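You operate a simulated robot arm through the tools that you are given. There is no shell and no other tool. Be economical: measure what you need, move in short steps, check, and stop when the job is done.

The job below is to be done with a simulated robot arm. You get a single attempt, and the scene is never put back.

JOB
Turn the refund count knob to 1. Turn the repair count knob to 2. Set the centre bin divider to 22 cm. Take the cage card marked "valley" from the steel table top and leave it on the labelling table top. Set the left bin divider to 22 cm. Lift the waste bin lid open. Any order will do.

The check looks at the end state, three seconds after you hand in, the way a careful person would. Anything else that was tipped, shoved, dropped, spilled or broken makes it a failure. A push-on lid holds only when it is set on centred and level and pressed home; a screw cap is set on level and turned clockwise until tight.

ROBOT AND FRAMES
A 7-joint arm with a two-finger gripper on a trunk, on a base that drives. Base frame: it is fixed to the floor where the robot stands at the start and does not move with it; the origin is under the middle of the robot, x ahead of it, y to its left, z up. Readings come in cm, rad, newtons and seconds.
With the tool pointing down near the work surface it reaches from about 30 to 80 cm from the robot's upright axis, wherever it stands. Its first joint turns from -2.897 to 2.897 rad. Places, roughly: bin divider [110, 0, 40]; cage card [-375, 400, 75]; labelling table top [-480, 320, 90]; refund count knob [40, -30, 80]; repair count knob [70, 0, 80]; waste bin lid [-620, 220, 70]. Payload 2.45 kg.
The TCP is the grasp point between the finger pads, 2.7 cm short of the fingertips. In the tool frame z runs along the fingers and y along their closing line. Largest opening 8 cm; the body of the gripper starts 5.4 cm behind the TCP.
Orientation is told as [roll, pitch, yaw] about the base's x, y, z axes, in that order, counted from this pose: with the fingers straight down and closing along the base's y, the tool's x points along the base's -x, its y along +y and its z along -z.

CONTROLS
- The arm moves only by the tool move_arm. Its argument "increments" is a list of rows, each a list of 7 numbers: the closure, from 0 (fully open) to 1 (shut), then the shift along the base's x, y, z in units of 40 mm (1.0 is 40 mm), then the turn, a rotation vector about the base's x, y, z in units of 5 degrees (1.0 is 5 degrees). In form: [[claw, tx, ty, tz, wx, wy, wz], ...]. A call has 1 to 20 rows; each row shifts and turns the commanded pose from where the row before left it. A call with a number of a shift or a turn outside -1 to 1 is refused whole. Rows are played at 5 a second. More than 5 cm and 0.15 rad between two rows, or a gripper value outside its range, and nothing of the call is played. Where a pose cannot be reached the arm comes as near as it can. A force on the tool above 40 N (or 10 N above the force at the start of the call, whichever is more), or a blocked arm, ends the call early, and 0.2 s more pass. Each finger travels about 15.3 cm/s and halts on what it meets, pressing with about 45 N; the grip force reading is that of the motor and also rises with nothing between the fingers. The clock runs only during rows and for 0.2 s after the last one: add rows that do not move to give the fingers time. It gives the time, the measured TCP pose, the force on the tool (base axes), the opening and the grip force at its end, in the units of the frame above (readings bear some noise), with the torque about the TCP (base axes, N m) and any sound that the robot's microphone picked up, and new pictures: "show" is both (left out), scene, wrist or none.
- Cameras (640 x 400 px; columns grow to the right, rows downward): "scene" is now at [5.22, 12.8, 160.95]; the picture's right is [-0.18, -0.98, 0.00], its down [-0.82, 0.15, -0.56] and it looks along [0.55, -0.10, -0.83] (base axes); focal length 294 px, centre (320, 200). "wrist" rides on the gripper at [6.3, 1.2, -7.9] in the tool frame; the picture's right is [-0.19, 0.98, 0.00], its down [-0.72, -0.14, -0.68] and it looks along [-0.67, -0.13, 0.73] (tool axes); focal length 226 px, centre (320, 200). There is no depth. A picture from a camera that has moved, and an enlarged one, comes with that camera's place and axes in the base frame and with its lens.
- raise_lower(by): slides the trunk up (or, below 0, down) by that many cm; the arm and the scene camera ride with it, the base frame stays. It gives what a move gives, with no picture.
- roll_base(legs): drives the robot by 1 to 6 legs, each [ahead, turn to the left] in cm and rad, along the robot's own axes; the way and the turn of a leg run together, so that a leg with both is an arc; at most 150 cm and 3.142 rad a leg. The arm and the cameras ride along, it lands a little off, and it stops where it bumps. It gives what a move gives, and a new picture of the scene camera.
- head_to(pan, tilt): turns the head with the scene camera to pan (to the left, within 2.094 rad either way) and tilt (down, from -0.506 to 1.204), counted from straight ahead of the robot. It gives what a move gives, and a new picture of the scene camera.
- close_up(camera, box): a new picture of the part [left, top, right, bottom] of that camera's present view, enlarged. It takes no simulated time.
- close_job(): hands the job in; it is judged then, once.

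Work in short steps. Places have to be worked out from the pictures, the camera data and where the tool is seen: move nearer, look again, correct. Check each grasp and each placing, and mend what went wrong. You have 165 turns and 260 pictures in all, those below and enlarged ones among them. Open the gripper and draw the arm clear of the work before you hand the job in, unless the task says otherwise; then end with one line.

The tools are called after "Request:" as name(argument=value, ...) on one line, values as JSON. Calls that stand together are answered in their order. move_arm: Moves the arm, as the interface text tells. Its arguments: {"type":"object","properties":{"increments":{"type":"array","items":{"type":"array","items":{"type":"number"}}},"show":{"type":"string","enum":["both","scene","wrist","none"]}},"required":["increments"]} The other tools are called the same way: raise_lower (by) slides the trunk up or down; roll_base (legs) drives the base; head_to (pan, tilt) turns the head that bears the scene camera; close_up (camera, box) takes an enlarged picture of a part of a camera's view; close_job () hands the job in.

At the start:

```text
clock: 0.0
ee_pos: [42.89, 6.76, 103.58]
ee_rot: [-0.001, 0.0, -0.001]
contact_force: [0.4, 0.1, -0.3]
ft_torque: [0.0, -0.01, -0.02]
opening: 8.01
grasp_force: 0.1
trunk travel left (down, up): [-25.0, 29.0]
robot x, y, heading: [0.24, 0.27, -0.002]
head pan, tilt: [-0.176, 0.981]
```

scene: 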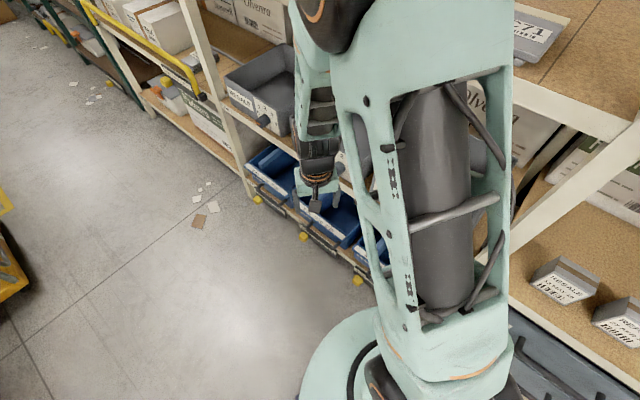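
wrist: 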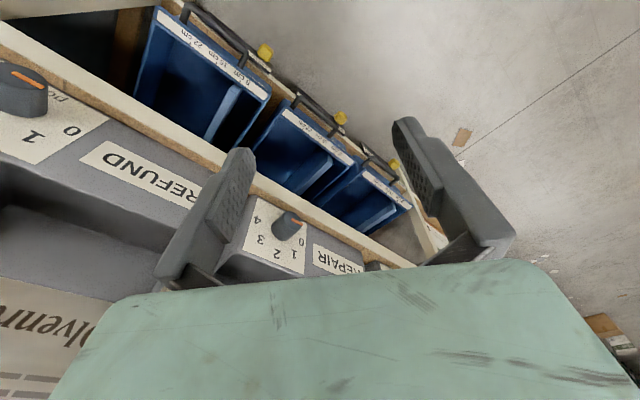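

I start by enlarging both views to find the knobs and the bins with dividers.

Request:
close_up(camera="wrist", box=[0, 0, 440, 275])

Request:
head_to(pan=0.1, tilt=0.9)

```text
1.45 times, centred on (220, 138) of wrist
camera zoom: at [36.56, 8.08, 111.42], right [0.19, 0.98, 0.0], down [0.72, -0.14, 0.68], along [0.67, -0.13, -0.73], focal length 329 px, centre (466, 291)
```

zoom: 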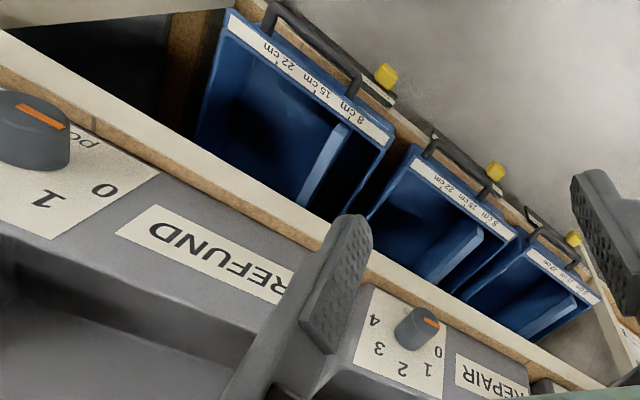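

```text
clock: 0.8
ee_pos: [42.99, 6.91, 103.5]
ee_rot: [0.001, -0.001, -0.002]
contact_force: [-0.7, -0.4, 0.2]
ft_torque: [-0.02, -0.02, 0.0]
opening: 7.97
grasp_force: 0.0
trunk travel left (down, up): [-25.0, 29.0]
robot x, y, heading: [0.47, 0.32, 0.0]
head pan, tilt: [0.099, 0.901]
camera scene: at [5.76, 14.78, 161.53], right [0.1, -1.0, 0.0], down [-0.78, -0.08, -0.62], along [0.62, 0.06, -0.78], focal length 294 px, centre (320, 200)
```

scene: 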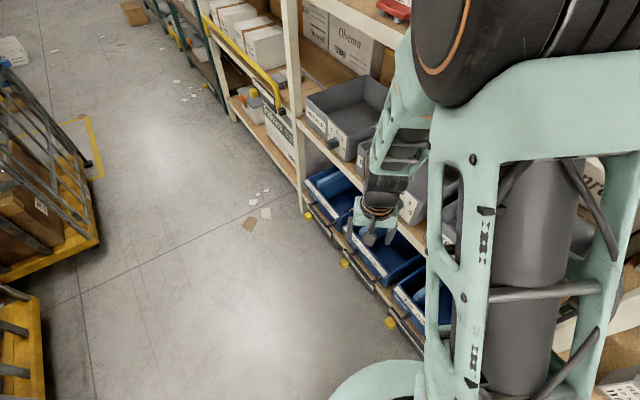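

Take an enlarged view of bins from the scene camera.

Request:
close_up(camera="scene", box=[260, 100, 460, 340])

Request:
close_up(camera="wrist", box=[250, 70, 450, 280])

Request:
close_up(camera="wrist", box=[120, 0, 290, 110])

```text
1.67 times, centred on (360, 220) of scene
camera zoom: at [5.76, 14.78, 161.53], right [0.1, -1.0, 0.0], down [-0.78, -0.08, -0.62], along [0.62, 0.06, -0.78], focal length 490 px, centre (253, 167)
```

zoom: 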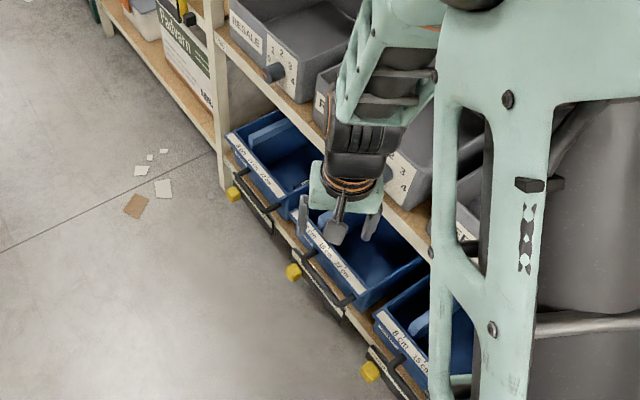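

```text
1.90 times, centred on (350, 175) of wrist
camera zoom: at [36.56, 8.09, 111.42], right [0.19, 0.98, 0.0], down [0.72, -0.14, 0.68], along [0.67, -0.13, -0.73], focal length 431 px, centre (263, 248)
```

zoom: 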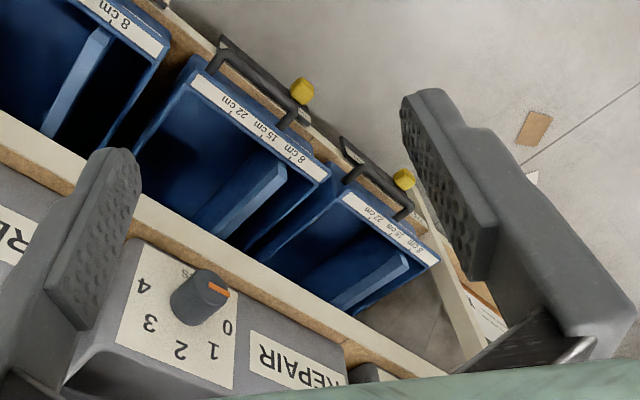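

```text
3.64 times, centred on (205, 55) of wrist
camera zoom: at [36.56, 8.09, 111.42], right [0.19, 0.98, 0.0], down [0.72, -0.14, 0.68], along [0.67, -0.13, -0.73], focal length 822 px, centre (738, 727)
```

zoom: 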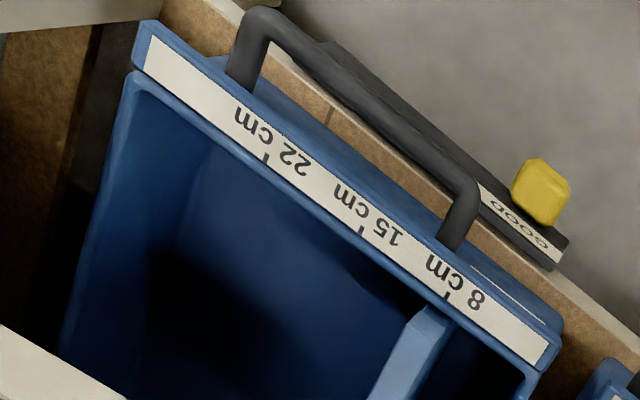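

The shelf face runs diagonally, roughly at 41° in the base frame, about 50 cm from the robot. I turn parallel to it and drive along to stand in front of the repair knob and centre bin, then look right.

Request:
roll_base(legs=[[0, 0.69], [45, 0]])

Request:
head_to(pan=-1.4, tilt=0.9)

```text
clock: 5.4
ee_pos: [64.38, 60.5, 103.51]
ee_rot: [0.0, -0.001, 0.682]
contact_force: [0.0, 0.4, -0.4]
ft_torque: [0.0, 0.04, -0.02]
opening: 8.01
grasp_force: 0.1
trunk travel left (down, up): [-25.0, 29.0]
robot x, y, heading: [35.32, 28.27, 0.678]
head pan, tilt: [0.099, 0.901]
camera scene: at [30.52, 43.29, 161.53], right [0.7, -0.71, 0.0], down [-0.56, -0.55, -0.62], along [0.44, 0.44, -0.78], focal length 294 px, centre (320, 200)
```

scene: 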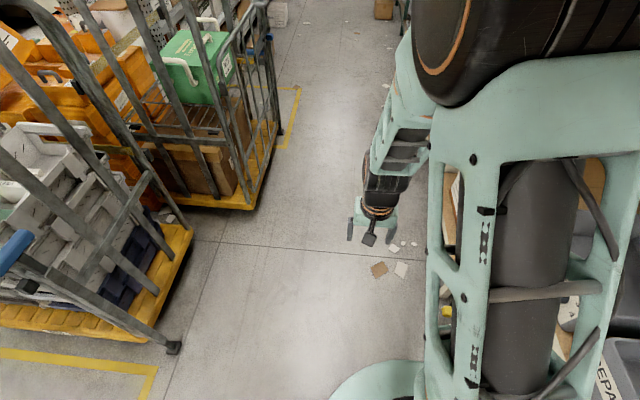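

```text
clock: 7.0
ee_pos: [64.37, 60.54, 103.46]
ee_rot: [-0.001, 0.001, 0.681]
contact_force: [0.1, -0.8, 1.1]
ft_torque: [0.0, 0.01, -0.02]
opening: 8.0
grasp_force: 0.1
trunk travel left (down, up): [-25.0, 29.0]
robot x, y, heading: [34.96, 28.06, 0.684]
head pan, tilt: [-1.4, 0.901]
camera scene: at [30.78, 32.97, 161.54], right [-0.66, -0.75, 0.0], down [-0.59, 0.52, -0.62], along [0.47, -0.41, -0.78], focal length 294 px, centre (320, 200)
```

scene: 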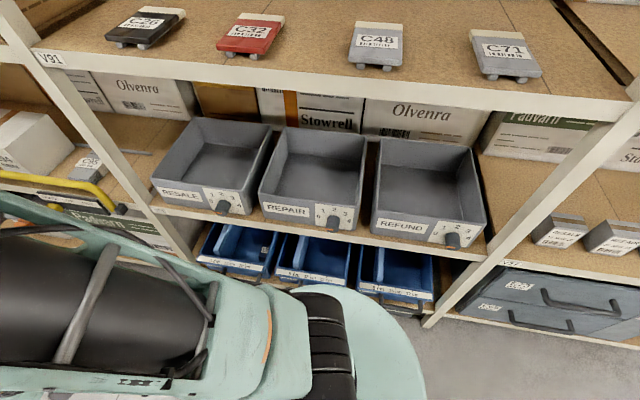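

A good overview of the whole shelf. I enlarge the knobs and the bins.

Request:
close_up(camera="scene", box=[290, 180, 510, 310])

Request:
close_up(camera="scene", box=[190, 190, 410, 330])

```text
2.91 times, centred on (400, 245) of scene
camera zoom: at [30.78, 32.97, 161.54], right [-0.66, -0.75, 0.0], down [-0.59, 0.52, -0.62], along [0.47, -0.41, -0.78], focal length 856 px, centre (87, 69)
```

zoom: 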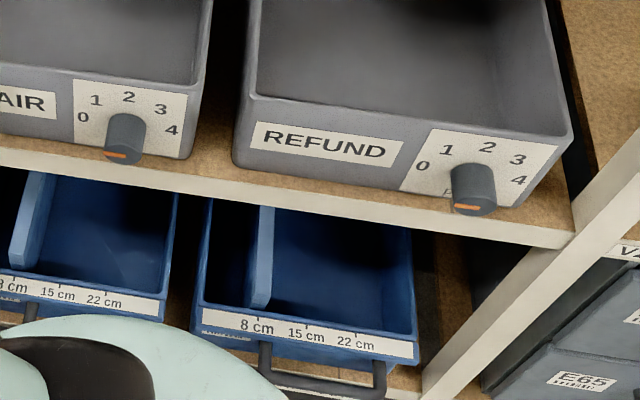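

```text
2.86 times, centred on (300, 260) of scene
camera zoom: at [30.78, 32.97, 161.54], right [-0.66, -0.75, 0.0], down [-0.59, 0.52, -0.62], along [0.47, -0.41, -0.78], focal length 841 px, centre (377, 29)
```

zoom: 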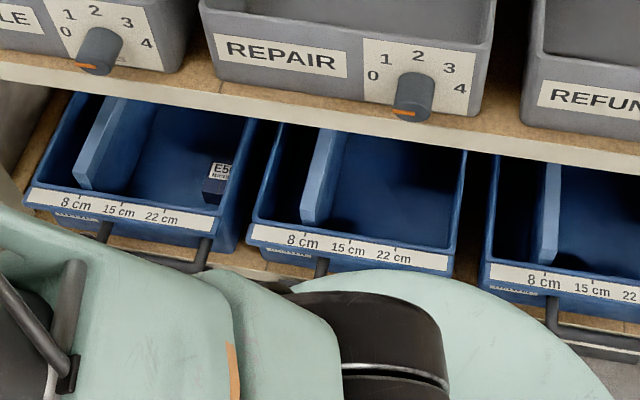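

All knobs stand at 0 and all dividers at 8 cm; the left bin holds a small box by its right wall. I need more stand-off for a horizontal tool, so I back off about 18 cm from the shelf while keeping the heading parallel to it.

Request:
roll_base(legs=[[0, 1.56], [18, 0], [0, -1.57]])

```text
clock: 9.3
ee_pos: [41.68, 71.89, 103.55]
ee_rot: [-0.001, 0.001, 1.272]
contact_force: [0.7, 0.7, 0.3]
ft_torque: [0.0, 0.03, 0.01]
opening: 7.99
grasp_force: 0.1
trunk travel left (down, up): [-25.0, 29.0]
robot x, y, heading: [35.42, 28.69, 1.199]
head pan, tilt: [-1.4, 0.901]
stopped in leg 1: the robot was blocked; the commanded pose is now the measured one
camera scene: at [29.38, 30.6, 161.54], right [-0.2, -0.98, 0.0], down [-0.77, 0.16, -0.62], along [0.61, -0.12, -0.78], focal length 294 px, centre (320, 200)
```

scene: 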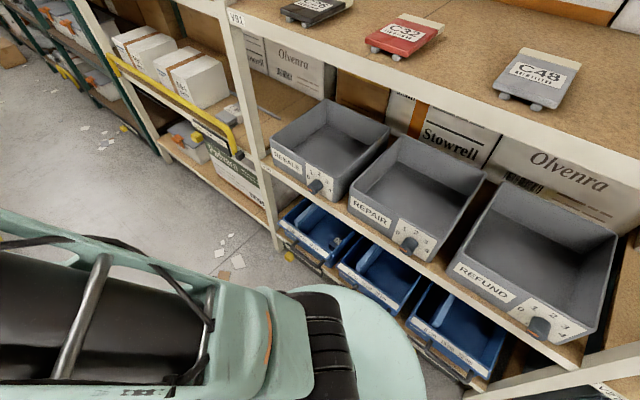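

The turn was blocked, likely the base's rear corner met the shelf. I look down at that side.

Request:
head_to(pan=-1.9, tilt=1.15)

```text
clock: 10.2
ee_pos: [41.58, 71.85, 103.54]
ee_rot: [-0.002, -0.001, 1.27]
contact_force: [1.3, -0.9, 1.1]
ft_torque: [0.0, 0.01, 0.04]
opening: 7.99
grasp_force: 0.0
trunk travel left (down, up): [-25.0, 29.0]
robot x, y, heading: [35.33, 28.73, 1.201]
head pan, tilt: [-1.901, 1.15]
camera scene: at [26.42, 28.22, 159.84], right [-0.64, -0.76, 0.0], down [-0.7, 0.59, -0.41], along [0.31, -0.26, -0.91], focal length 294 px, centre (320, 200)
```

scene: 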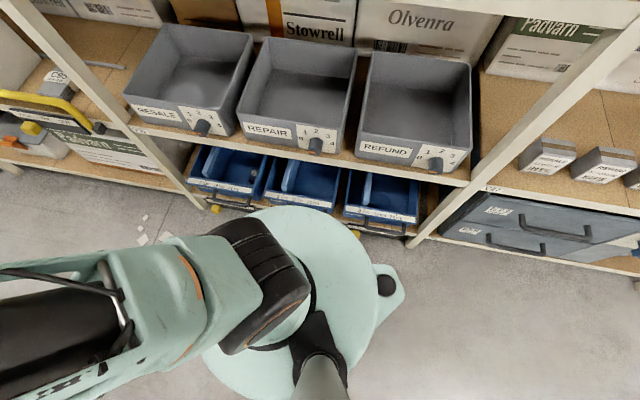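

Request:
close_up(camera="scene", box=[180, 130, 440, 300])

```text
2.35 times, centred on (310, 215) of scene
camera zoom: at [26.42, 28.22, 159.84], right [-0.64, -0.76, 0.0], down [-0.7, 0.59, -0.41], along [0.31, -0.26, -0.91], focal length 692 px, centre (344, 165)
```

zoom: 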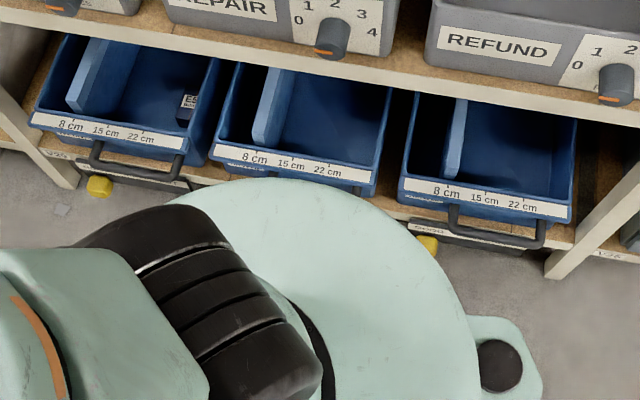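

The base disc sits very near the shelf. I drive ahead on the present heading, which leads away from the shelf.

Request:
roll_base(legs=[[20, 0]])

```text
clock: 11.9
ee_pos: [49.4, 90.58, 103.47]
ee_rot: [-0.002, 0.001, 1.262]
contact_force: [-0.7, -0.4, 0.7]
ft_torque: [0.01, 0.01, 0.04]
opening: 8.01
grasp_force: 0.1
trunk travel left (down, up): [-25.0, 29.0]
robot x, y, heading: [43.16, 47.41, 1.192]
head pan, tilt: [-1.901, 1.15]
camera scene: at [33.89, 47.2, 159.84], right [-0.65, -0.76, 0.0], down [-0.69, 0.59, -0.41], along [0.31, -0.27, -0.91], focal length 294 px, centre (320, 200)
```

scene: 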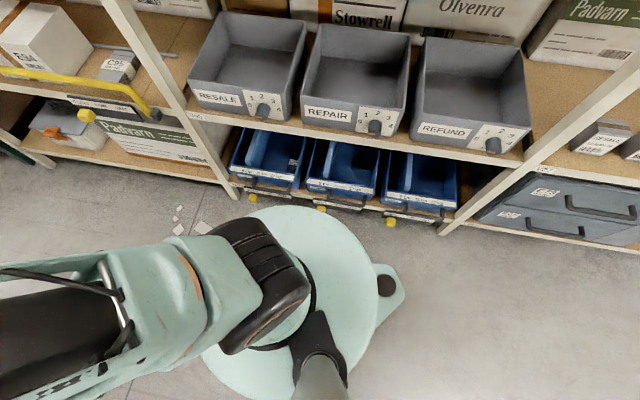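

Clear now, and sliders look undisturbed. I move a little further out, then straighten parallel to the shelf and back up to face the repair knob.

Request:
roll_base(legs=[[12, 0], [0, -0.515], [-26, 0]])

Request:
head_to(pan=-1.5, tilt=0.85)

```text
clock: 16.1
ee_pos: [53.96, 76.93, 103.55]
ee_rot: [-0.001, 0.0, 0.747]
contact_force: [-0.6, 0.6, 0.5]
ft_torque: [-0.03, 0.01, -0.04]
opening: 8.0
grasp_force: 0.0
trunk travel left (down, up): [-25.0, 29.0]
robot x, y, heading: [26.99, 42.52, 0.675]
head pan, tilt: [-1.901, 1.15]
camera scene: at [18.96, 46.89, 159.84], right [-0.94, -0.34, 0.0], down [-0.31, 0.86, -0.41], along [0.14, -0.38, -0.91], focal length 294 px, centre (320, 200)
```

scene: 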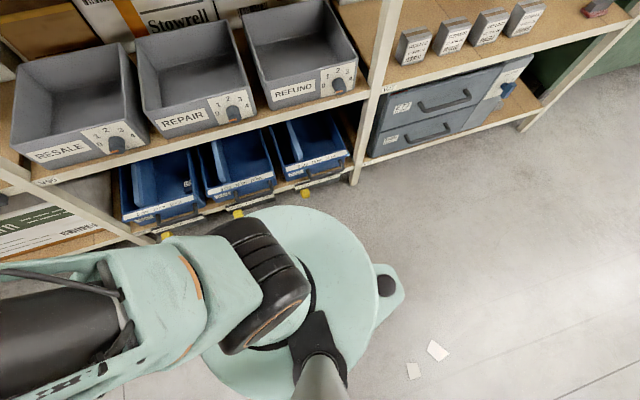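

```text
clock: 16.9
ee_pos: [54.09, 76.95, 103.5]
ee_rot: [-0.002, -0.001, 0.747]
contact_force: [0.0, -0.5, -0.3]
ft_torque: [0.01, -0.01, -0.03]
opening: 8.0
grasp_force: 0.0
trunk travel left (down, up): [-25.0, 29.0]
robot x, y, heading: [26.97, 42.62, 0.674]
head pan, tilt: [-1.499, 0.85]
camera scene: at [22.3, 46.8, 161.92], right [-0.73, -0.68, 0.0], down [-0.51, 0.55, -0.66], along [0.45, -0.48, -0.75], focal length 294 px, centre (320, 200)
```

scene: 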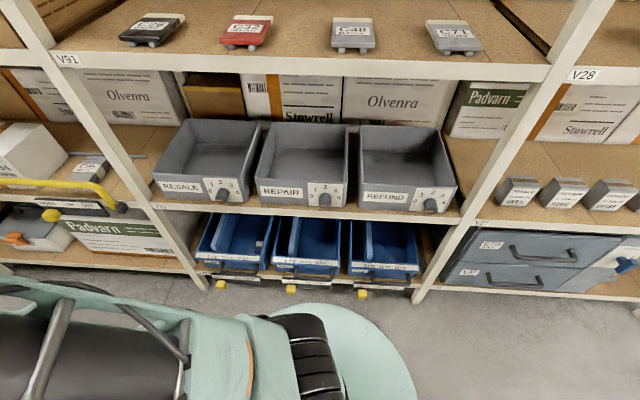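

Now at a good stance (about 66 cm from the knob panel). I swing the arm round to the shelf side, keeping the tool down.

Request:
move_arm(increments=[[0, 0.39, -0.87, 0, 0, 0, -1], [0, 0.39, -0.87, 0, 0, 0, -1], [0, 0.39, -0.87, 0, 0, 0, -1], [0, 0.39, -0.87, 0, 0, 0, -1], [0, 0.39, -0.87, 0, 0, 0, -1], [0, 0.39, -0.87, 0, 0, 0, -1], [0, 0.39, -0.87, 0, 0, 0, -1], [0, 0.39, -0.87, 0, 0, 0, -1], [0, 0.39, -0.87, 0, 0, 0, -1], [0, 0.39, -0.87, 0, 0, 0, -1], [0, -0.41, -0.86, 0, 0, 0, -1], [0, -0.41, -0.86, 0, 0, 0, -1], [0, -0.41, -0.86, 0, 0, 0, -1], [0, -0.41, -0.86, 0, 0, 0, -1], [0, -0.41, -0.86, 0, 0, 0, -1], [0, -0.41, -0.86, 0, 0, 0, -1], [0, -0.41, -0.86, 0, 0, 0, -1], [0, -0.41, -0.86, 0, 0, 0, -1], [0, -0.41, -0.86, 0, 0, 0, -1]])

```text
clock: 20.9
ee_pos: [54.89, 10.96, 103.52]
ee_rot: [-0.002, 0.0, -0.914]
contact_force: [-1.0, -0.5, -0.7]
ft_torque: [0.01, -0.04, -0.01]
opening: 8.03
grasp_force: 0.1
trunk travel left (down, up): [-25.0, 29.0]
robot x, y, heading: [27.56, 42.44, 0.67]
head pan, tilt: [-1.499, 0.85]
camera scene: at [22.29, 46.71, 161.93], right [-0.73, -0.68, 0.0], down [-0.51, 0.55, -0.66], along [0.45, -0.48, -0.75], focal length 294 px, centre (320, 200)
camera wrist: at [51.92, 16.83, 111.4], right [0.89, 0.45, 0.0], down [0.33, -0.65, 0.68], along [0.3, -0.61, -0.73], focal length 226 px, centre (320, 200)
```

scene: 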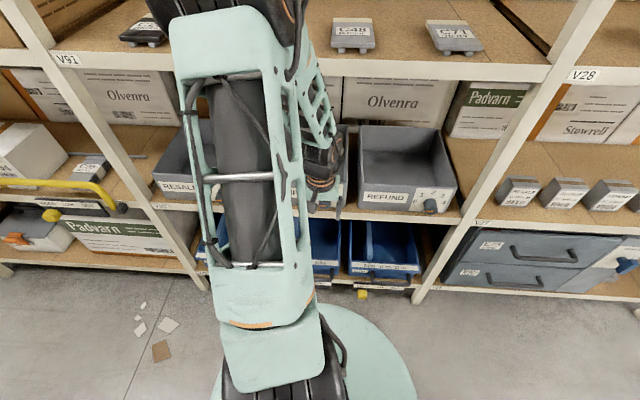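
wrist: 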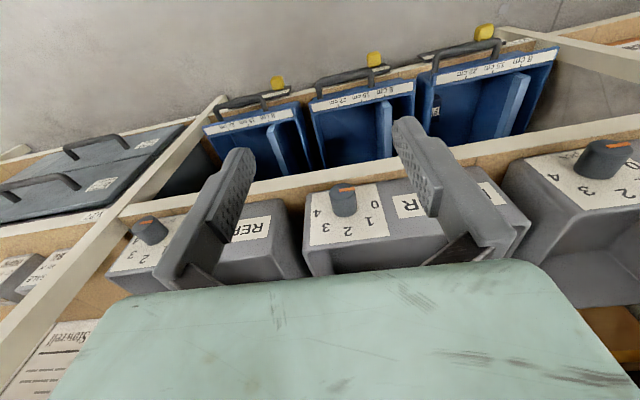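

The tool is in front of the repair knob; triangulating puts the knob tip near n=-46, z≈84. I tilt the tool to horizontal while lowering it and staying ~10 cm in front.

Request:
move_arm(increments=[[0, 0.0875, -0.108, -0.27, -0.788, -0.616, 0], [0, 0.0875, -0.108, -0.27, -0.788, -0.616, 0], [0, 0.0875, -0.108, -0.27, -0.788, -0.616, 0], [0, 0.0875, -0.108, -0.27, -0.788, -0.616, 0], [0, 0.0875, -0.108, -0.27, -0.788, -0.616, 0], [0, 0.0875, -0.108, -0.27, -0.788, -0.616, 0], [0, 0.0875, -0.108, -0.27, -0.788, -0.616, 0], [0, 0.0875, -0.108, -0.27, -0.788, -0.616, 0], [0, 0.0875, -0.108, -0.27, -0.788, -0.616, 0], [0, 0.0875, -0.108, -0.27, -0.788, -0.616, 0], [0, 0.0875, -0.108, -0.27, -0.788, -0.616, 0], [0, 0.0875, -0.108, -0.27, -0.788, -0.616, 0], [0, 0.0875, -0.108, -0.27, -0.788, -0.616, 0], [0, 0.0875, -0.108, -0.27, -0.788, -0.616, 0], [0, 0.0875, -0.108, -0.27, -0.788, -0.616, 0], [0, 0.0875, -0.108, -0.27, -0.788, -0.616, 0], [0, 0.0875, -0.108, -0.27, -0.788, -0.616, 0], [0, 0.0875, -0.108, -0.27, -0.788, -0.616, 0]])

```text
clock: 24.8
ee_pos: [61.27, 3.33, 84.15]
ee_rot: [1.916, -1.564, -2.823]
contact_force: [0.6, -0.3, -0.2]
ft_torque: [-0.03, 0.02, -0.01]
opening: 8.02
grasp_force: 0.0
trunk travel left (down, up): [-25.0, 29.0]
robot x, y, heading: [27.02, 42.99, 0.672]
head pan, tilt: [-1.499, 0.85]
camera scene: at [22.32, 46.75, 161.93], right [-0.73, -0.68, 0.0], down [-0.51, 0.55, -0.66], along [0.45, -0.48, -0.75], focal length 294 px, centre (320, 200)
camera wrist: at [57.3, 10.42, 77.68], right [0.77, 0.6, 0.2], down [-0.53, 0.45, 0.72], along [0.34, -0.66, 0.67], focal length 226 px, centre (320, 200)
```

scene: 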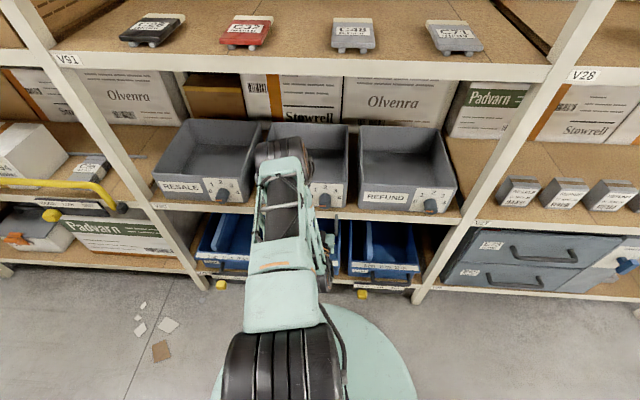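
wrist: 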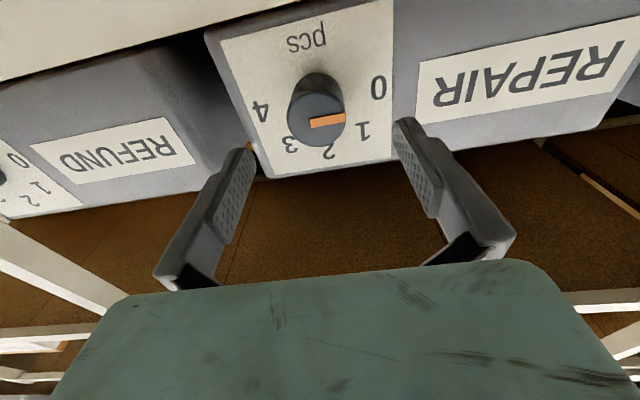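

The dial has 45° per step, pointer at 0 (9 o'clock), so repair needs +90° clockwise. Knob axis comes out at u≈49.2, z≈85.1; I advance 8 cm with corrections and look.

Request:
move_arm(increments=[[0, 0.28, -0.42, 0.0625, 0, 0, 0], [0, 0.28, -0.42, 0.0625, 0, 0, 0], [0, 0.28, -0.42, 0.0625, 0, 0, 0], [0, 0.28, -0.42, 0.0625, 0, 0, 0]], show="wrist")

```text
clock: 25.8
ee_pos: [65.57, -2.83, 84.95]
ee_rot: [0.695, -1.565, -1.598]
contact_force: [-11.1, 37.0, 0.6]
ft_torque: [-0.33, 0.15, 2.07]
opening: 7.47
grasp_force: 0.1
trunk travel left (down, up): [-25.0, 29.0]
robot x, y, heading: [26.93, 42.64, 0.674]
head pan, tilt: [-1.499, 0.85]
camera wrist: at [61.67, 4.14, 78.61], right [0.77, 0.61, 0.2], down [-0.53, 0.44, 0.72], along [0.35, -0.66, 0.67], focal length 226 px, centre (320, 200)
```

wrist: 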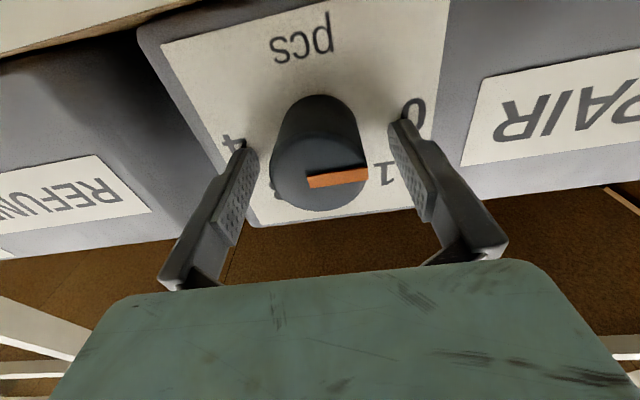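

The fingertip touched the panel (panel nearer than thought, n≈-46); knob is centred between fingers. I back off 0.8 cm and lower 0.5 cm, then check the force.

Request:
move_arm(increments=[[0, -0.125, 0.155, -0.125, 0, 0, 0], [0, 0, 0, 0, 0, 0, 0]], show="wrist")

```text
clock: 26.4
ee_pos: [65.17, -2.91, 84.71]
ee_rot: [1.936, -1.567, -2.845]
contact_force: [-0.3, 0.5, 0.6]
ft_torque: [0.02, 0.01, -0.02]
opening: 8.01
grasp_force: 0.1
trunk travel left (down, up): [-25.0, 29.0]
robot x, y, heading: [27.09, 42.79, 0.673]
head pan, tilt: [-1.499, 0.85]
camera wrist: at [61.16, 4.2, 78.25], right [0.77, 0.6, 0.2], down [-0.53, 0.45, 0.72], along [0.34, -0.66, 0.67], focal length 226 px, centre (320, 200)
```

wrist: 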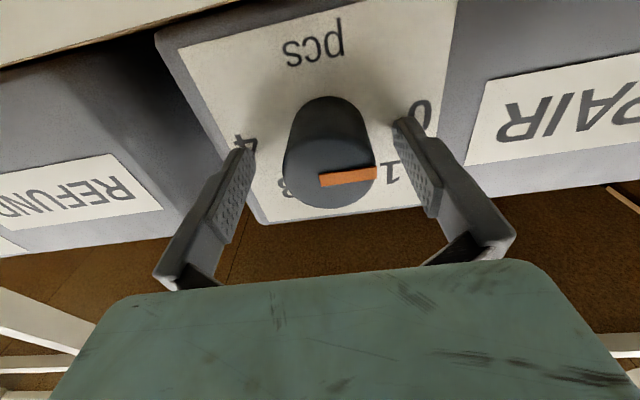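

Free of contact and centred. I lower 0.3 cm and close on the knob.

Request:
move_arm(increments=[[0, 0, 0, -0.075, 0, 0, 0], [1, 0, 0, 0, 0, 0, 0], [1, 0, 0, 0, 0, 0, 0], [1, 0, 0, 0, 0, 0, 0]], show="wrist")

```text
clock: 27.4
ee_pos: [65.5, -2.63, 84.31]
ee_rot: [1.967, -1.565, -2.869]
contact_force: [32.5, 5.3, 2.5]
ft_torque: [-0.05, -0.05, 0.98]
opening: 4.11
grasp_force: 44.4
trunk travel left (down, up): [-25.0, 29.0]
robot x, y, heading: [27.01, 42.56, 0.675]
head pan, tilt: [-1.499, 0.85]
camera wrist: at [61.58, 4.39, 77.92], right [0.77, 0.61, 0.2], down [-0.54, 0.45, 0.72], along [0.35, -0.66, 0.67], focal length 226 px, centre (320, 200)
```

wrist: 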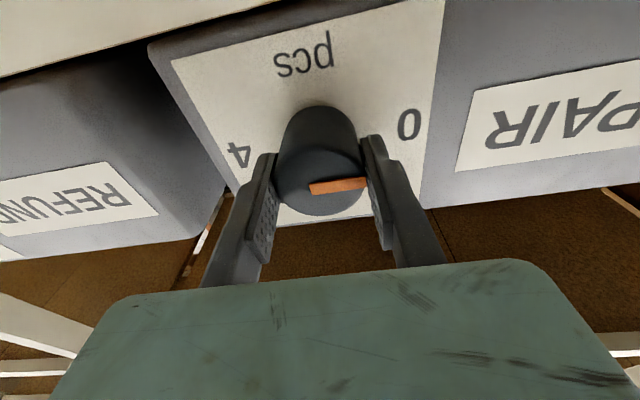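

Grip holds (4.1 cm) with some sideways strain; I shift the command 0.4 cm along the shelf to relieve it and begin turning clockwise 45°.

Request:
move_arm(increments=[[1, 0.08, 0.06, 0, 0, 0, 0], [1, 0, 0, 0, 0, 0, 0], [1, 0, 0, 0, 0.61, -0.792, 0], [1, 0, 0, 0, 0.61, -0.792, 0], [1, 0, 0, 0, 0.61, -0.792, 0], [1, 0, 0, 0, 0.61, -0.792, 0]], show="wrist")

```text
clock: 28.8
ee_pos: [65.53, -2.64, 84.32]
ee_rot: [1.576, -1.219, -2.486]
contact_force: [17.5, -19.4, 8.3]
ft_torque: [-0.05, -0.03, 0.59]
opening: 4.1
grasp_force: 44.8
trunk travel left (down, up): [-25.0, 29.0]
robot x, y, heading: [27.06, 43.04, 0.676]
head pan, tilt: [-1.499, 0.85]
camera wrist: at [63.25, 5.74, 78.74], right [0.67, 0.52, 0.52], down [-0.72, 0.3, 0.62], along [0.17, -0.79, 0.58], focal length 226 px, centre (320, 200)
```

wrist: 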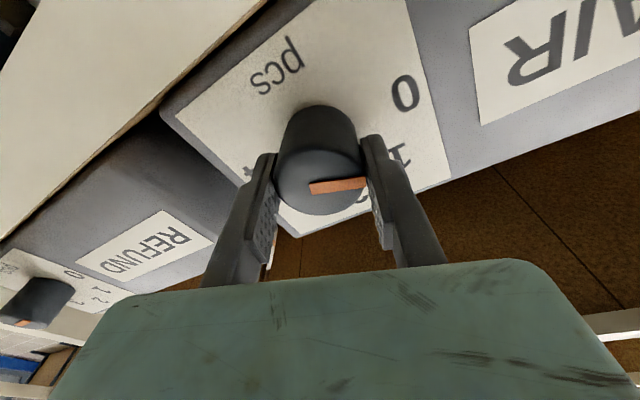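

The knob turns with the gripper. I continue for 14 more rows to complete 90°.

Request:
move_arm(increments=[[1, 0.02, -0.025, 0, 0.61, -0.792, 0], [1, 0.02, -0.025, 0, 0.61, -0.792, 0], [1, 0, 0, 0, 0.61, -0.792, 0], [1, 0, 0, 0, 0.61, -0.792, 0], [1, 0, 0, 0, 0.61, -0.792, 0], [1, 0, 0, 0, 0.61, -0.792, 0], [1, 0, 0, 0, 0.61, -0.792, 0], [1, 0, 0, 0, 0.61, -0.792, 0], [1, 0, 0, 0, 0.61, -0.792, 0], [1, 0, 0, 0, 0.61, -0.792, 0], [1, 0, 0, 0, 0.61, -0.792, 0], [1, 0, 0, 0, 0.61, -0.792, 0], [1, 0, 0, 0, 0.61, -0.792, 0], [1, 0, 0, 0, 0.61, -0.792, 0]], show="wrist")

```text
clock: 31.8
ee_pos: [65.55, -2.68, 84.32]
ee_rot: [1.575, 0.006, -2.485]
contact_force: [-13.9, 8.2, -3.1]
ft_torque: [0.51, 0.38, 0.15]
opening: 4.12
grasp_force: 44.8
trunk travel left (down, up): [-25.0, 29.0]
robot x, y, heading: [26.9, 42.73, 0.677]
head pan, tilt: [-1.499, 0.85]
camera wrist: at [65.65, 7.56, 85.47], right [-0.16, -0.12, 0.98], down [-0.98, 0.1, -0.15], along [-0.08, -0.99, -0.13], focal length 226 px, centre (320, 200)
```

wrist: 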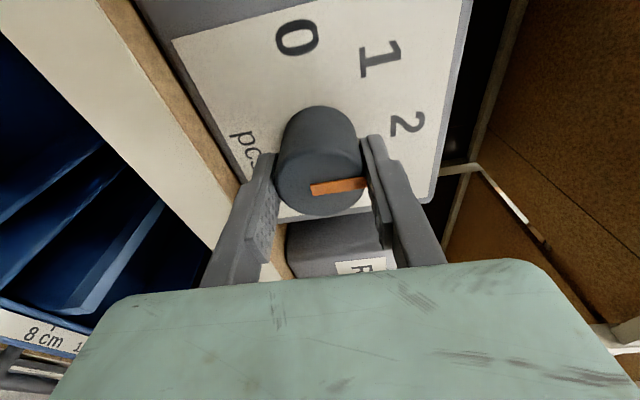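

The pointer now stands straight up at 2. I open slightly, back out along the normal, then look.

Request:
move_arm(increments=[[0.3, 0, 0, 0, 0, 0, 0], [0.3, 0, 0, 0, 0, 0, 0], [0.3, -0.3, 0.38, 0, 0, 0, 0], [0.3, -0.5, 0.62, 0, 0, 0, 0], [0.3, -0.5, 0.62, 0, 0, 0, 0], [0, -0.2, 0.25, 0, 0, 0, 0]])

```text
clock: 33.1
ee_pos: [59.55, 4.93, 84.44]
ee_rot: [1.579, 0.004, -2.485]
contact_force: [0.6, -0.4, -0.8]
ft_torque: [-0.01, 0.01, 0.03]
opening: 8.0
grasp_force: 0.2
trunk travel left (down, up): [-25.0, 29.0]
robot x, y, heading: [26.81, 42.68, 0.673]
head pan, tilt: [-1.499, 0.85]
camera scene: at [22.3, 46.77, 161.93], right [-0.73, -0.68, 0.0], down [-0.51, 0.55, -0.66], along [0.45, -0.48, -0.75], focal length 294 px, centre (320, 200)
camera wrist: at [59.66, 15.08, 85.5], right [-0.16, -0.11, 0.98], down [-0.98, 0.1, -0.15], along [-0.08, -0.99, -0.13], focal length 226 px, centre (320, 200)
```

scene: 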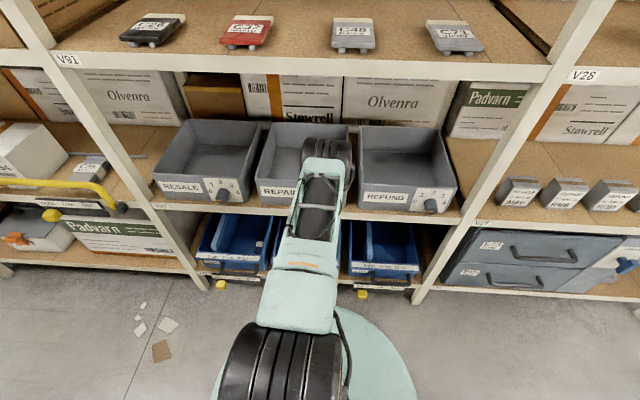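
wrist: 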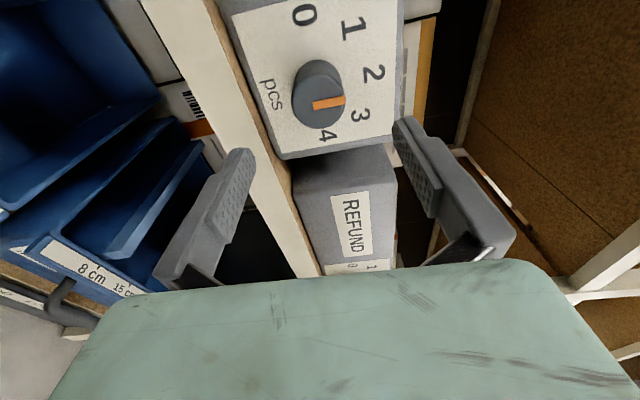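

Repair reads 2. Next I slide 36 cm along the shelf to the refund knob, unwinding the wrist by 90° on the way.

Request:
move_arm(increments=[[0, -0.39, -0.313, 0, -0.61, 0.792, 0], [0, -0.39, -0.313, 0, -0.61, 0.792, 0], [0, -0.39, -0.313, 0, -0.61, 0.792, 0], [0, -0.39, -0.313, 0, -0.61, 0.792, 0], [0, -0.39, -0.313, 0, -0.61, 0.792, 0], [0, -0.39, -0.313, 0, -0.61, 0.792, 0], [0, -0.39, -0.313, 0, -0.61, 0.792, 0], [0, -0.39, -0.313, 0, -0.61, 0.792, 0], [0, -0.39, -0.313, 0, -0.61, 0.792, 0], [0, -0.39, -0.313, 0, -0.61, 0.792, 0], [0, -0.39, -0.313, 0, -0.61, 0.792, 0], [0, -0.39, -0.313, 0, -0.61, 0.792, 0], [0, -0.39, -0.313, 0, -0.61, 0.792, 0], [0, -0.39, -0.313, 0, -0.61, 0.792, 0], [0, -0.39, -0.313, 0, -0.61, 0.792, 0], [0, -0.39, -0.313, 0, -0.61, 0.792, 0], [0, -0.39, -0.313, 0, -0.61, 0.792, 0], [0, -0.39, -0.313, 0, -0.61, 0.792, 0]], show="wrist")

```text
clock: 37.0
ee_pos: [31.7, -17.68, 84.09]
ee_rot: [1.678, -1.569, -2.587]
contact_force: [1.2, -0.8, -0.3]
ft_torque: [0.02, 0.01, 0.01]
opening: 7.98
grasp_force: 0.0
trunk travel left (down, up): [-25.0, 29.0]
robot x, y, heading: [26.87, 42.91, 0.676]
head pan, tilt: [-1.499, 0.85]
camera wrist: at [27.67, -10.6, 77.8], right [0.77, 0.6, 0.19], down [-0.53, 0.45, 0.72], along [0.34, -0.66, 0.67], focal length 226 px, centre (320, 200)
```

wrist: 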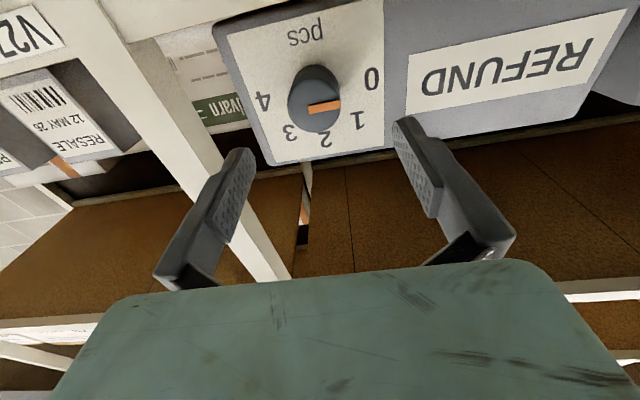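

Pointer at 0. The refund knob is estimated with a target TCP ≈(36.6,-25.1,84.3); I advance to just short of it.

Request:
move_arm(increments=[[0, 0.38, -0.57, 0.02, 0, 0, 0], [0, 0.38, -0.57, 0.02, 0, 0, 0], [0, 0.37, -0.55, 0.01, 0, 0, 0], [0, 0, 0, 0, 0, 0, 0]], show="wrist")

```text
clock: 38.0
ee_pos: [36.26, -24.34, 84.61]
ee_rot: [1.487, -1.566, -2.397]
contact_force: [-0.2, -1.2, 0.0]
ft_torque: [-0.01, 0.0, 0.04]
opening: 7.99
grasp_force: 0.0
trunk travel left (down, up): [-25.0, 29.0]
robot x, y, heading: [26.97, 42.71, 0.671]
head pan, tilt: [-1.499, 0.85]
camera wrist: at [32.34, -17.29, 78.22], right [0.77, 0.6, 0.2], down [-0.53, 0.45, 0.72], along [0.34, -0.66, 0.67], focal length 226 px, centre (320, 200)
```

wrist: 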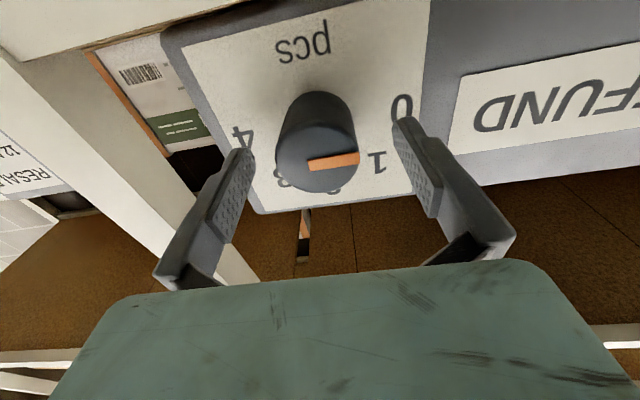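

Well lined up; I advance 0.8 cm, shift slightly, and close.

Request:
move_arm(increments=[[0, 0.08, -0.185, -0.075, 0, 0, 0], [0, 0, 0, 0, 0, 0, 0], [1, 0, 0, 0, 0, 0, 0], [1, 0, 0, 0, 0, 0, 0], [1, 0, 0, 0, 0, 0, 0]], show="wrist")

```text
clock: 39.1
ee_pos: [36.76, -25.03, 84.29]
ee_rot: [1.607, -1.568, -2.51]
contact_force: [15.0, 2.1, -0.8]
ft_torque: [-0.12, -0.19, 0.56]
opening: 4.06
grasp_force: 44.9
trunk travel left (down, up): [-25.0, 29.0]
robot x, y, heading: [27.47, 42.96, 0.675]
head pan, tilt: [-1.499, 0.85]
camera wrist: at [32.8, -18.03, 77.86], right [0.77, 0.6, 0.2], down [-0.53, 0.45, 0.72], along [0.35, -0.66, 0.67], focal length 226 px, centre (320, 200)
```

wrist: 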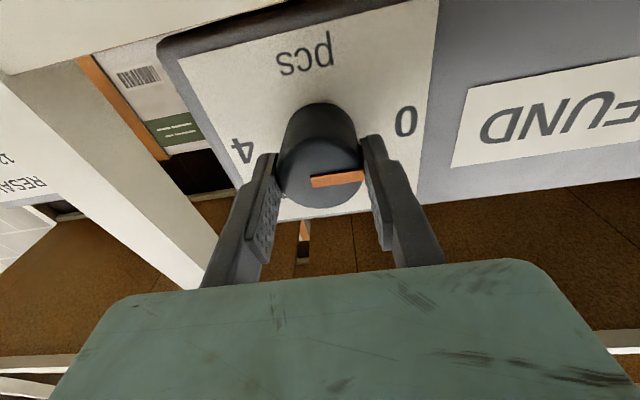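

The grip is firm. I turn 45° clockwise.

Request:
move_arm(increments=[[1, 0.04, 0.03, 0, 0.61, -0.792, 0], [1, 0, 0, 0, 0.61, -0.792, 0], [1, 0, 0, 0, 0.61, -0.792, 0], [1, 0, 0, 0, 0.61, -0.792, 0], [1, 0, 0, 0, 0.61, -0.792, 0], [1, 0, 0, 0, 0.61, -0.792, 0], [1, 0, 0, 0, 0.61, -0.792, 0], [1, 0, 0, 0, 0.61, -0.792, 0], [1, 0, 0, 0, 0.61, -0.792, 0], [1, 0, 0, 0, 0, 0, 0]], show="wrist")

```text
clock: 41.4
ee_pos: [36.74, -25.03, 84.23]
ee_rot: [1.576, -0.781, -2.486]
contact_force: [24.2, 1.7, 6.9]
ft_torque: [-0.19, -0.17, 0.55]
opening: 4.07
grasp_force: 45.2
trunk travel left (down, up): [-25.0, 29.0]
robot x, y, heading: [26.72, 43.04, 0.678]
head pan, tilt: [-1.499, 0.85]
camera wrist: at [36.09, -15.47, 80.58], right [0.43, 0.34, 0.83], down [-0.9, 0.17, 0.4], along [0.0, -0.92, 0.38], focal length 226 px, centre (320, 200)
```

wrist: 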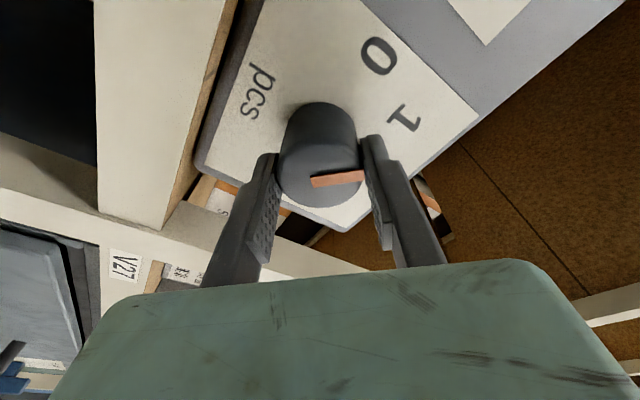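

Turned 45°. I release, retreat, and verify.

Request:
move_arm(increments=[[0.3, 0, 0, 0, 0, 0, 0], [0.3, 0, 0, 0, 0, 0, 0], [0.3, -0.3, 0.38, 0, 0, 0, 0], [0.3, -0.5, 0.62, 0, 0, 0, 0], [0.3, -0.5, 0.62, 0, 0, 0, 0], [0.3, -0.3, 0.38, 0, 0, 0, 0]], show="wrist")

```text
clock: 42.8
ee_pos: [30.25, -17.09, 84.2]
ee_rot: [1.575, -0.781, -2.484]
contact_force: [-0.8, -0.6, -0.7]
ft_torque: [0.0, 0.03, 0.05]
opening: 5.58
grasp_force: 0.1
trunk travel left (down, up): [-25.0, 29.0]
robot x, y, heading: [27.49, 42.93, 0.676]
head pan, tilt: [-1.499, 0.85]
camera wrist: at [29.52, -7.54, 80.45], right [0.44, 0.34, 0.83], down [-0.9, 0.17, 0.4], along [0.0, -0.92, 0.38], focal length 226 px, centre (320, 200)
```

wrist: 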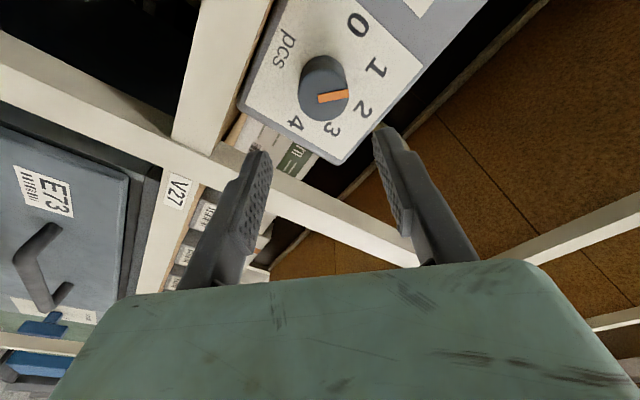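

Refund points to 1. Next the bins: I lower the trunk and swing back along the shelf toward the centre bin, unwinding the wrist.

Request:
raise_lower(by=-20)

Request:
move_arm(increments=[[0.3, 0.6, 0.48, 0, -0.61, 0.792, 0], [0.3, 0.6, 0.48, 0, -0.61, 0.792, 0], [0.3, 0.6, 0.48, 0, -0.61, 0.792, 0], [0.3, 0.6, 0.48, 0, -0.61, 0.792, 0], [0.3, 0.6, 0.48, 0, -0.61, 0.792, 0], [0.3, 0.6, 0.48, 0, -0.61, 0.792, 0], [0.3, 0.6, 0.48, 0, -0.61, 0.792, 0], [0.3, 0.6, 0.48, 0, -0.61, 0.792, 0], [0.3, 0.6, 0.48, 0, -0.61, 0.792, 0], [0.3, 0.6, 0.48, 0, 0.788, 0.616, 0], [0.3, 0.6, 0.48, 0, 0.788, 0.616, 0], [0.3, 0.6, 0.48, 0, 0.788, 0.616, 0], [0.3, 0.6, 0.48, 0, 0.788, 0.616, 0], [0.3, 0.6, 0.48, 0, 0.788, 0.616, 0], [0.3, 0.6, 0.48, 0, 0.788, 0.616, 0], [0.3, 0.6, 0.48, 0, 0.788, 0.616, 0], [0.3, 0, 0, 0, 0.788, 0.616, 0], [0.3, 0, 0, 0, 0.788, 0.616, 0]])

```text
clock: 44.9
ee_pos: [30.21, -17.19, 64.0]
ee_rot: [1.577, -0.781, -2.484]
contact_force: [-0.2, -0.1, -0.4]
ft_torque: [0.02, 0.01, 0.0]
opening: 5.61
grasp_force: 0.0
trunk travel left (down, up): [-5.0, 49.0]
robot x, y, heading: [26.97, 42.5, 0.676]
head pan, tilt: [-1.499, 0.85]
```

```text
clock: 48.7
ee_pos: [68.81, 13.61, 64.08]
ee_rot: [0.003, -0.785, -0.914]
contact_force: [0.3, 0.6, -0.2]
ft_torque: [-0.01, -0.01, 0.0]
opening: 5.6
grasp_force: 0.0
trunk travel left (down, up): [-5.0, 49.0]
robot x, y, heading: [27.04, 42.79, 0.675]
head pan, tilt: [-1.499, 0.85]
camera scene: at [22.31, 46.77, 141.93], right [-0.73, -0.68, 0.0], down [-0.51, 0.55, -0.66], along [0.45, -0.48, -0.75], focal length 294 px, centre (320, 200)
camera wrist: at [63.44, 22.46, 65.25], right [0.86, 0.49, 0.14], down [-0.1, -0.11, 0.99], along [0.5, -0.86, -0.05], focal length 226 px, centre (320, 200)
```

scene: 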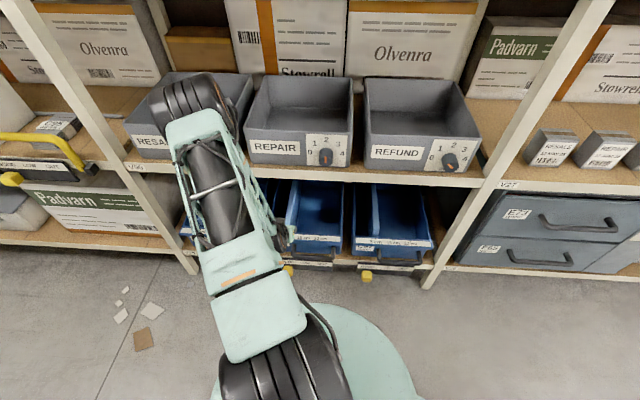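
wrist: 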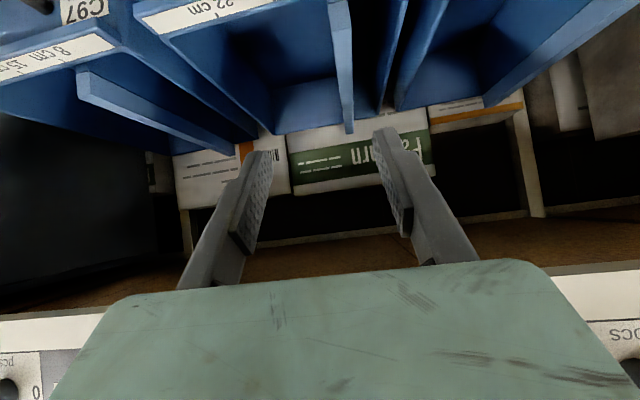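

I tilt the tool 20° further down to see the bins better from this spot.

Request:
move_arm(increments=[[0.3, 0, 0, 0, 0.788, 0.616, 0], [0.3, 0, 0, 0, 0.788, 0.616, 0], [0.3, 0, 0, 0, 0.788, 0.616, 0], [0.3, 0, 0, 0, 0.788, 0.616, 0]], show="wrist")

```text
clock: 49.7
ee_pos: [68.53, 13.61, 64.08]
ee_rot: [0.0, -0.435, -0.911]
contact_force: [1.1, 0.3, -0.3]
ft_torque: [0.0, 0.0, 0.0]
opening: 5.63
grasp_force: 0.0
trunk travel left (down, up): [-5.0, 49.0]
robot x, y, heading: [27.17, 42.92, 0.672]
head pan, tilt: [-1.499, 0.85]
camera wrist: at [63.94, 21.54, 68.55], right [0.88, 0.46, 0.08], down [0.11, -0.37, 0.92], along [0.46, -0.8, -0.38], focal length 226 px, centre (320, 200)
```

wrist: 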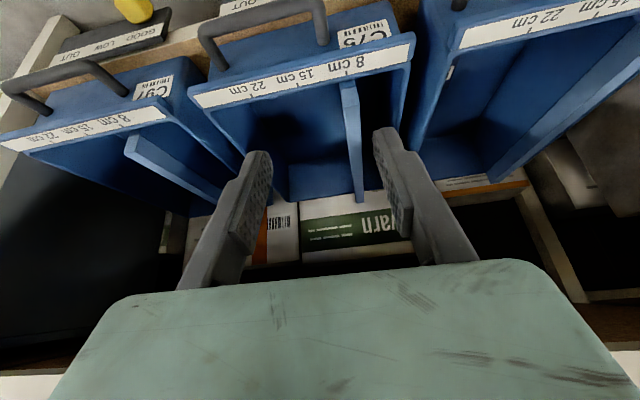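

Centre bin rim is near z≈41, n≈-44.5, and the divider's front top near u≈65, n=-48. I align above it with the tool at 55° down and descend most of the way along the tool axis.

Request:
move_arm(increments=[[0.3, 0.53, -0.1, 0, -0.788, -0.616, 0], [0.3, 0.53, -0.1, 0, -0.788, -0.616, 0], [0.3, 0.36, -0.45, -0.82, 0, 0, 0], [0.3, 0.36, -0.45, -0.82, 0, 0, 0], [0.3, 0.36, -0.45, -0.82, 0, 0, 0], [0.3, 0.36, -0.45, -0.82, 0, 0, 0]])

```text
clock: 51.1
ee_pos: [78.54, 5.52, 51.04]
ee_rot: [0.002, -0.612, -0.912]
contact_force: [-0.2, 0.4, -0.6]
ft_torque: [0.03, 0.02, 0.0]
opening: 5.62
grasp_force: 0.1
trunk travel left (down, up): [-5.0, 49.0]
robot x, y, heading: [26.92, 43.13, 0.673]
head pan, tilt: [-1.499, 0.85]
camera scene: at [22.29, 46.79, 141.92], right [-0.73, -0.68, 0.0], down [-0.51, 0.55, -0.66], along [0.45, -0.48, -0.75], focal length 294 px, centre (320, 200)
camera wrist: at [73.61, 13.93, 53.86], right [0.87, 0.48, 0.11], down [0.01, -0.24, 0.97], along [0.49, -0.85, -0.22], focal length 226 px, centre (320, 200)
```

scene: 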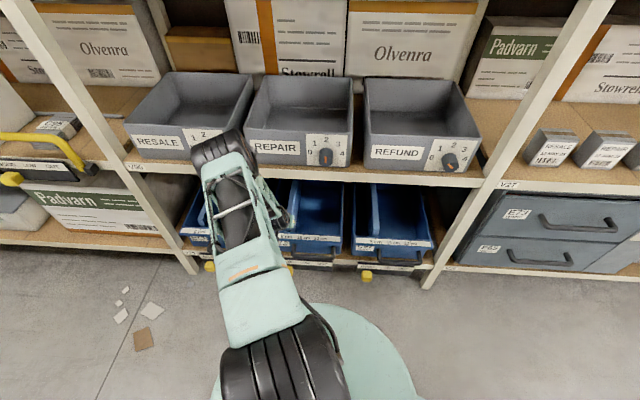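
wrist: 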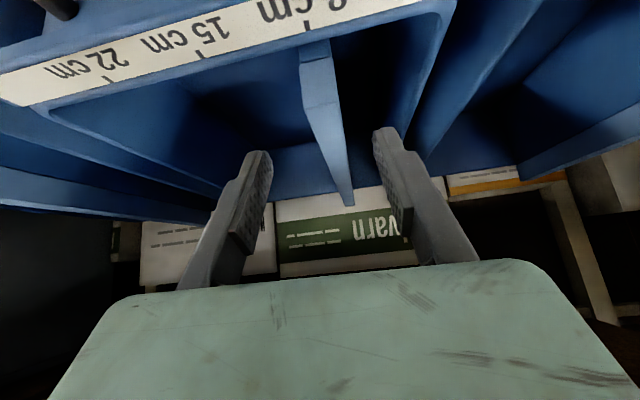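

Divider front top is at about (80.7,3.5,41), matching the target. I descend the remaining distance to just above it.

Request:
move_arm(increments=[[0.3, 0.34, -0.37, -0.7, 0, 0, 0], [0.3, 0.34, -0.37, -0.7, 0, 0, 0], [0.3, 0.34, -0.37, -0.7, 0, 0, 0]], show="wrist")

```text
clock: 51.9
ee_pos: [82.57, 1.12, 42.81]
ee_rot: [0.002, -0.61, -0.912]
contact_force: [-0.4, 0.6, 0.7]
ft_torque: [-0.02, 0.01, -0.01]
opening: 5.57
grasp_force: 0.1
trunk travel left (down, up): [-5.0, 49.0]
robot x, y, heading: [26.91, 43.19, 0.676]
head pan, tilt: [-1.499, 0.85]
camera wrist: at [77.52, 9.62, 45.6], right [0.87, 0.48, 0.11], down [0.01, -0.24, 0.97], along [0.49, -0.85, -0.22], focal length 226 px, centre (320, 200)
```

wrist: 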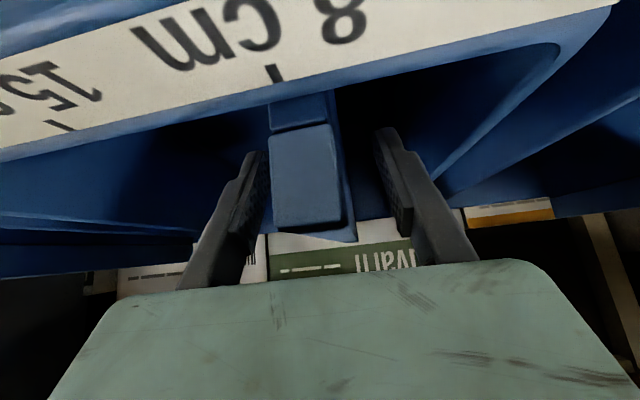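

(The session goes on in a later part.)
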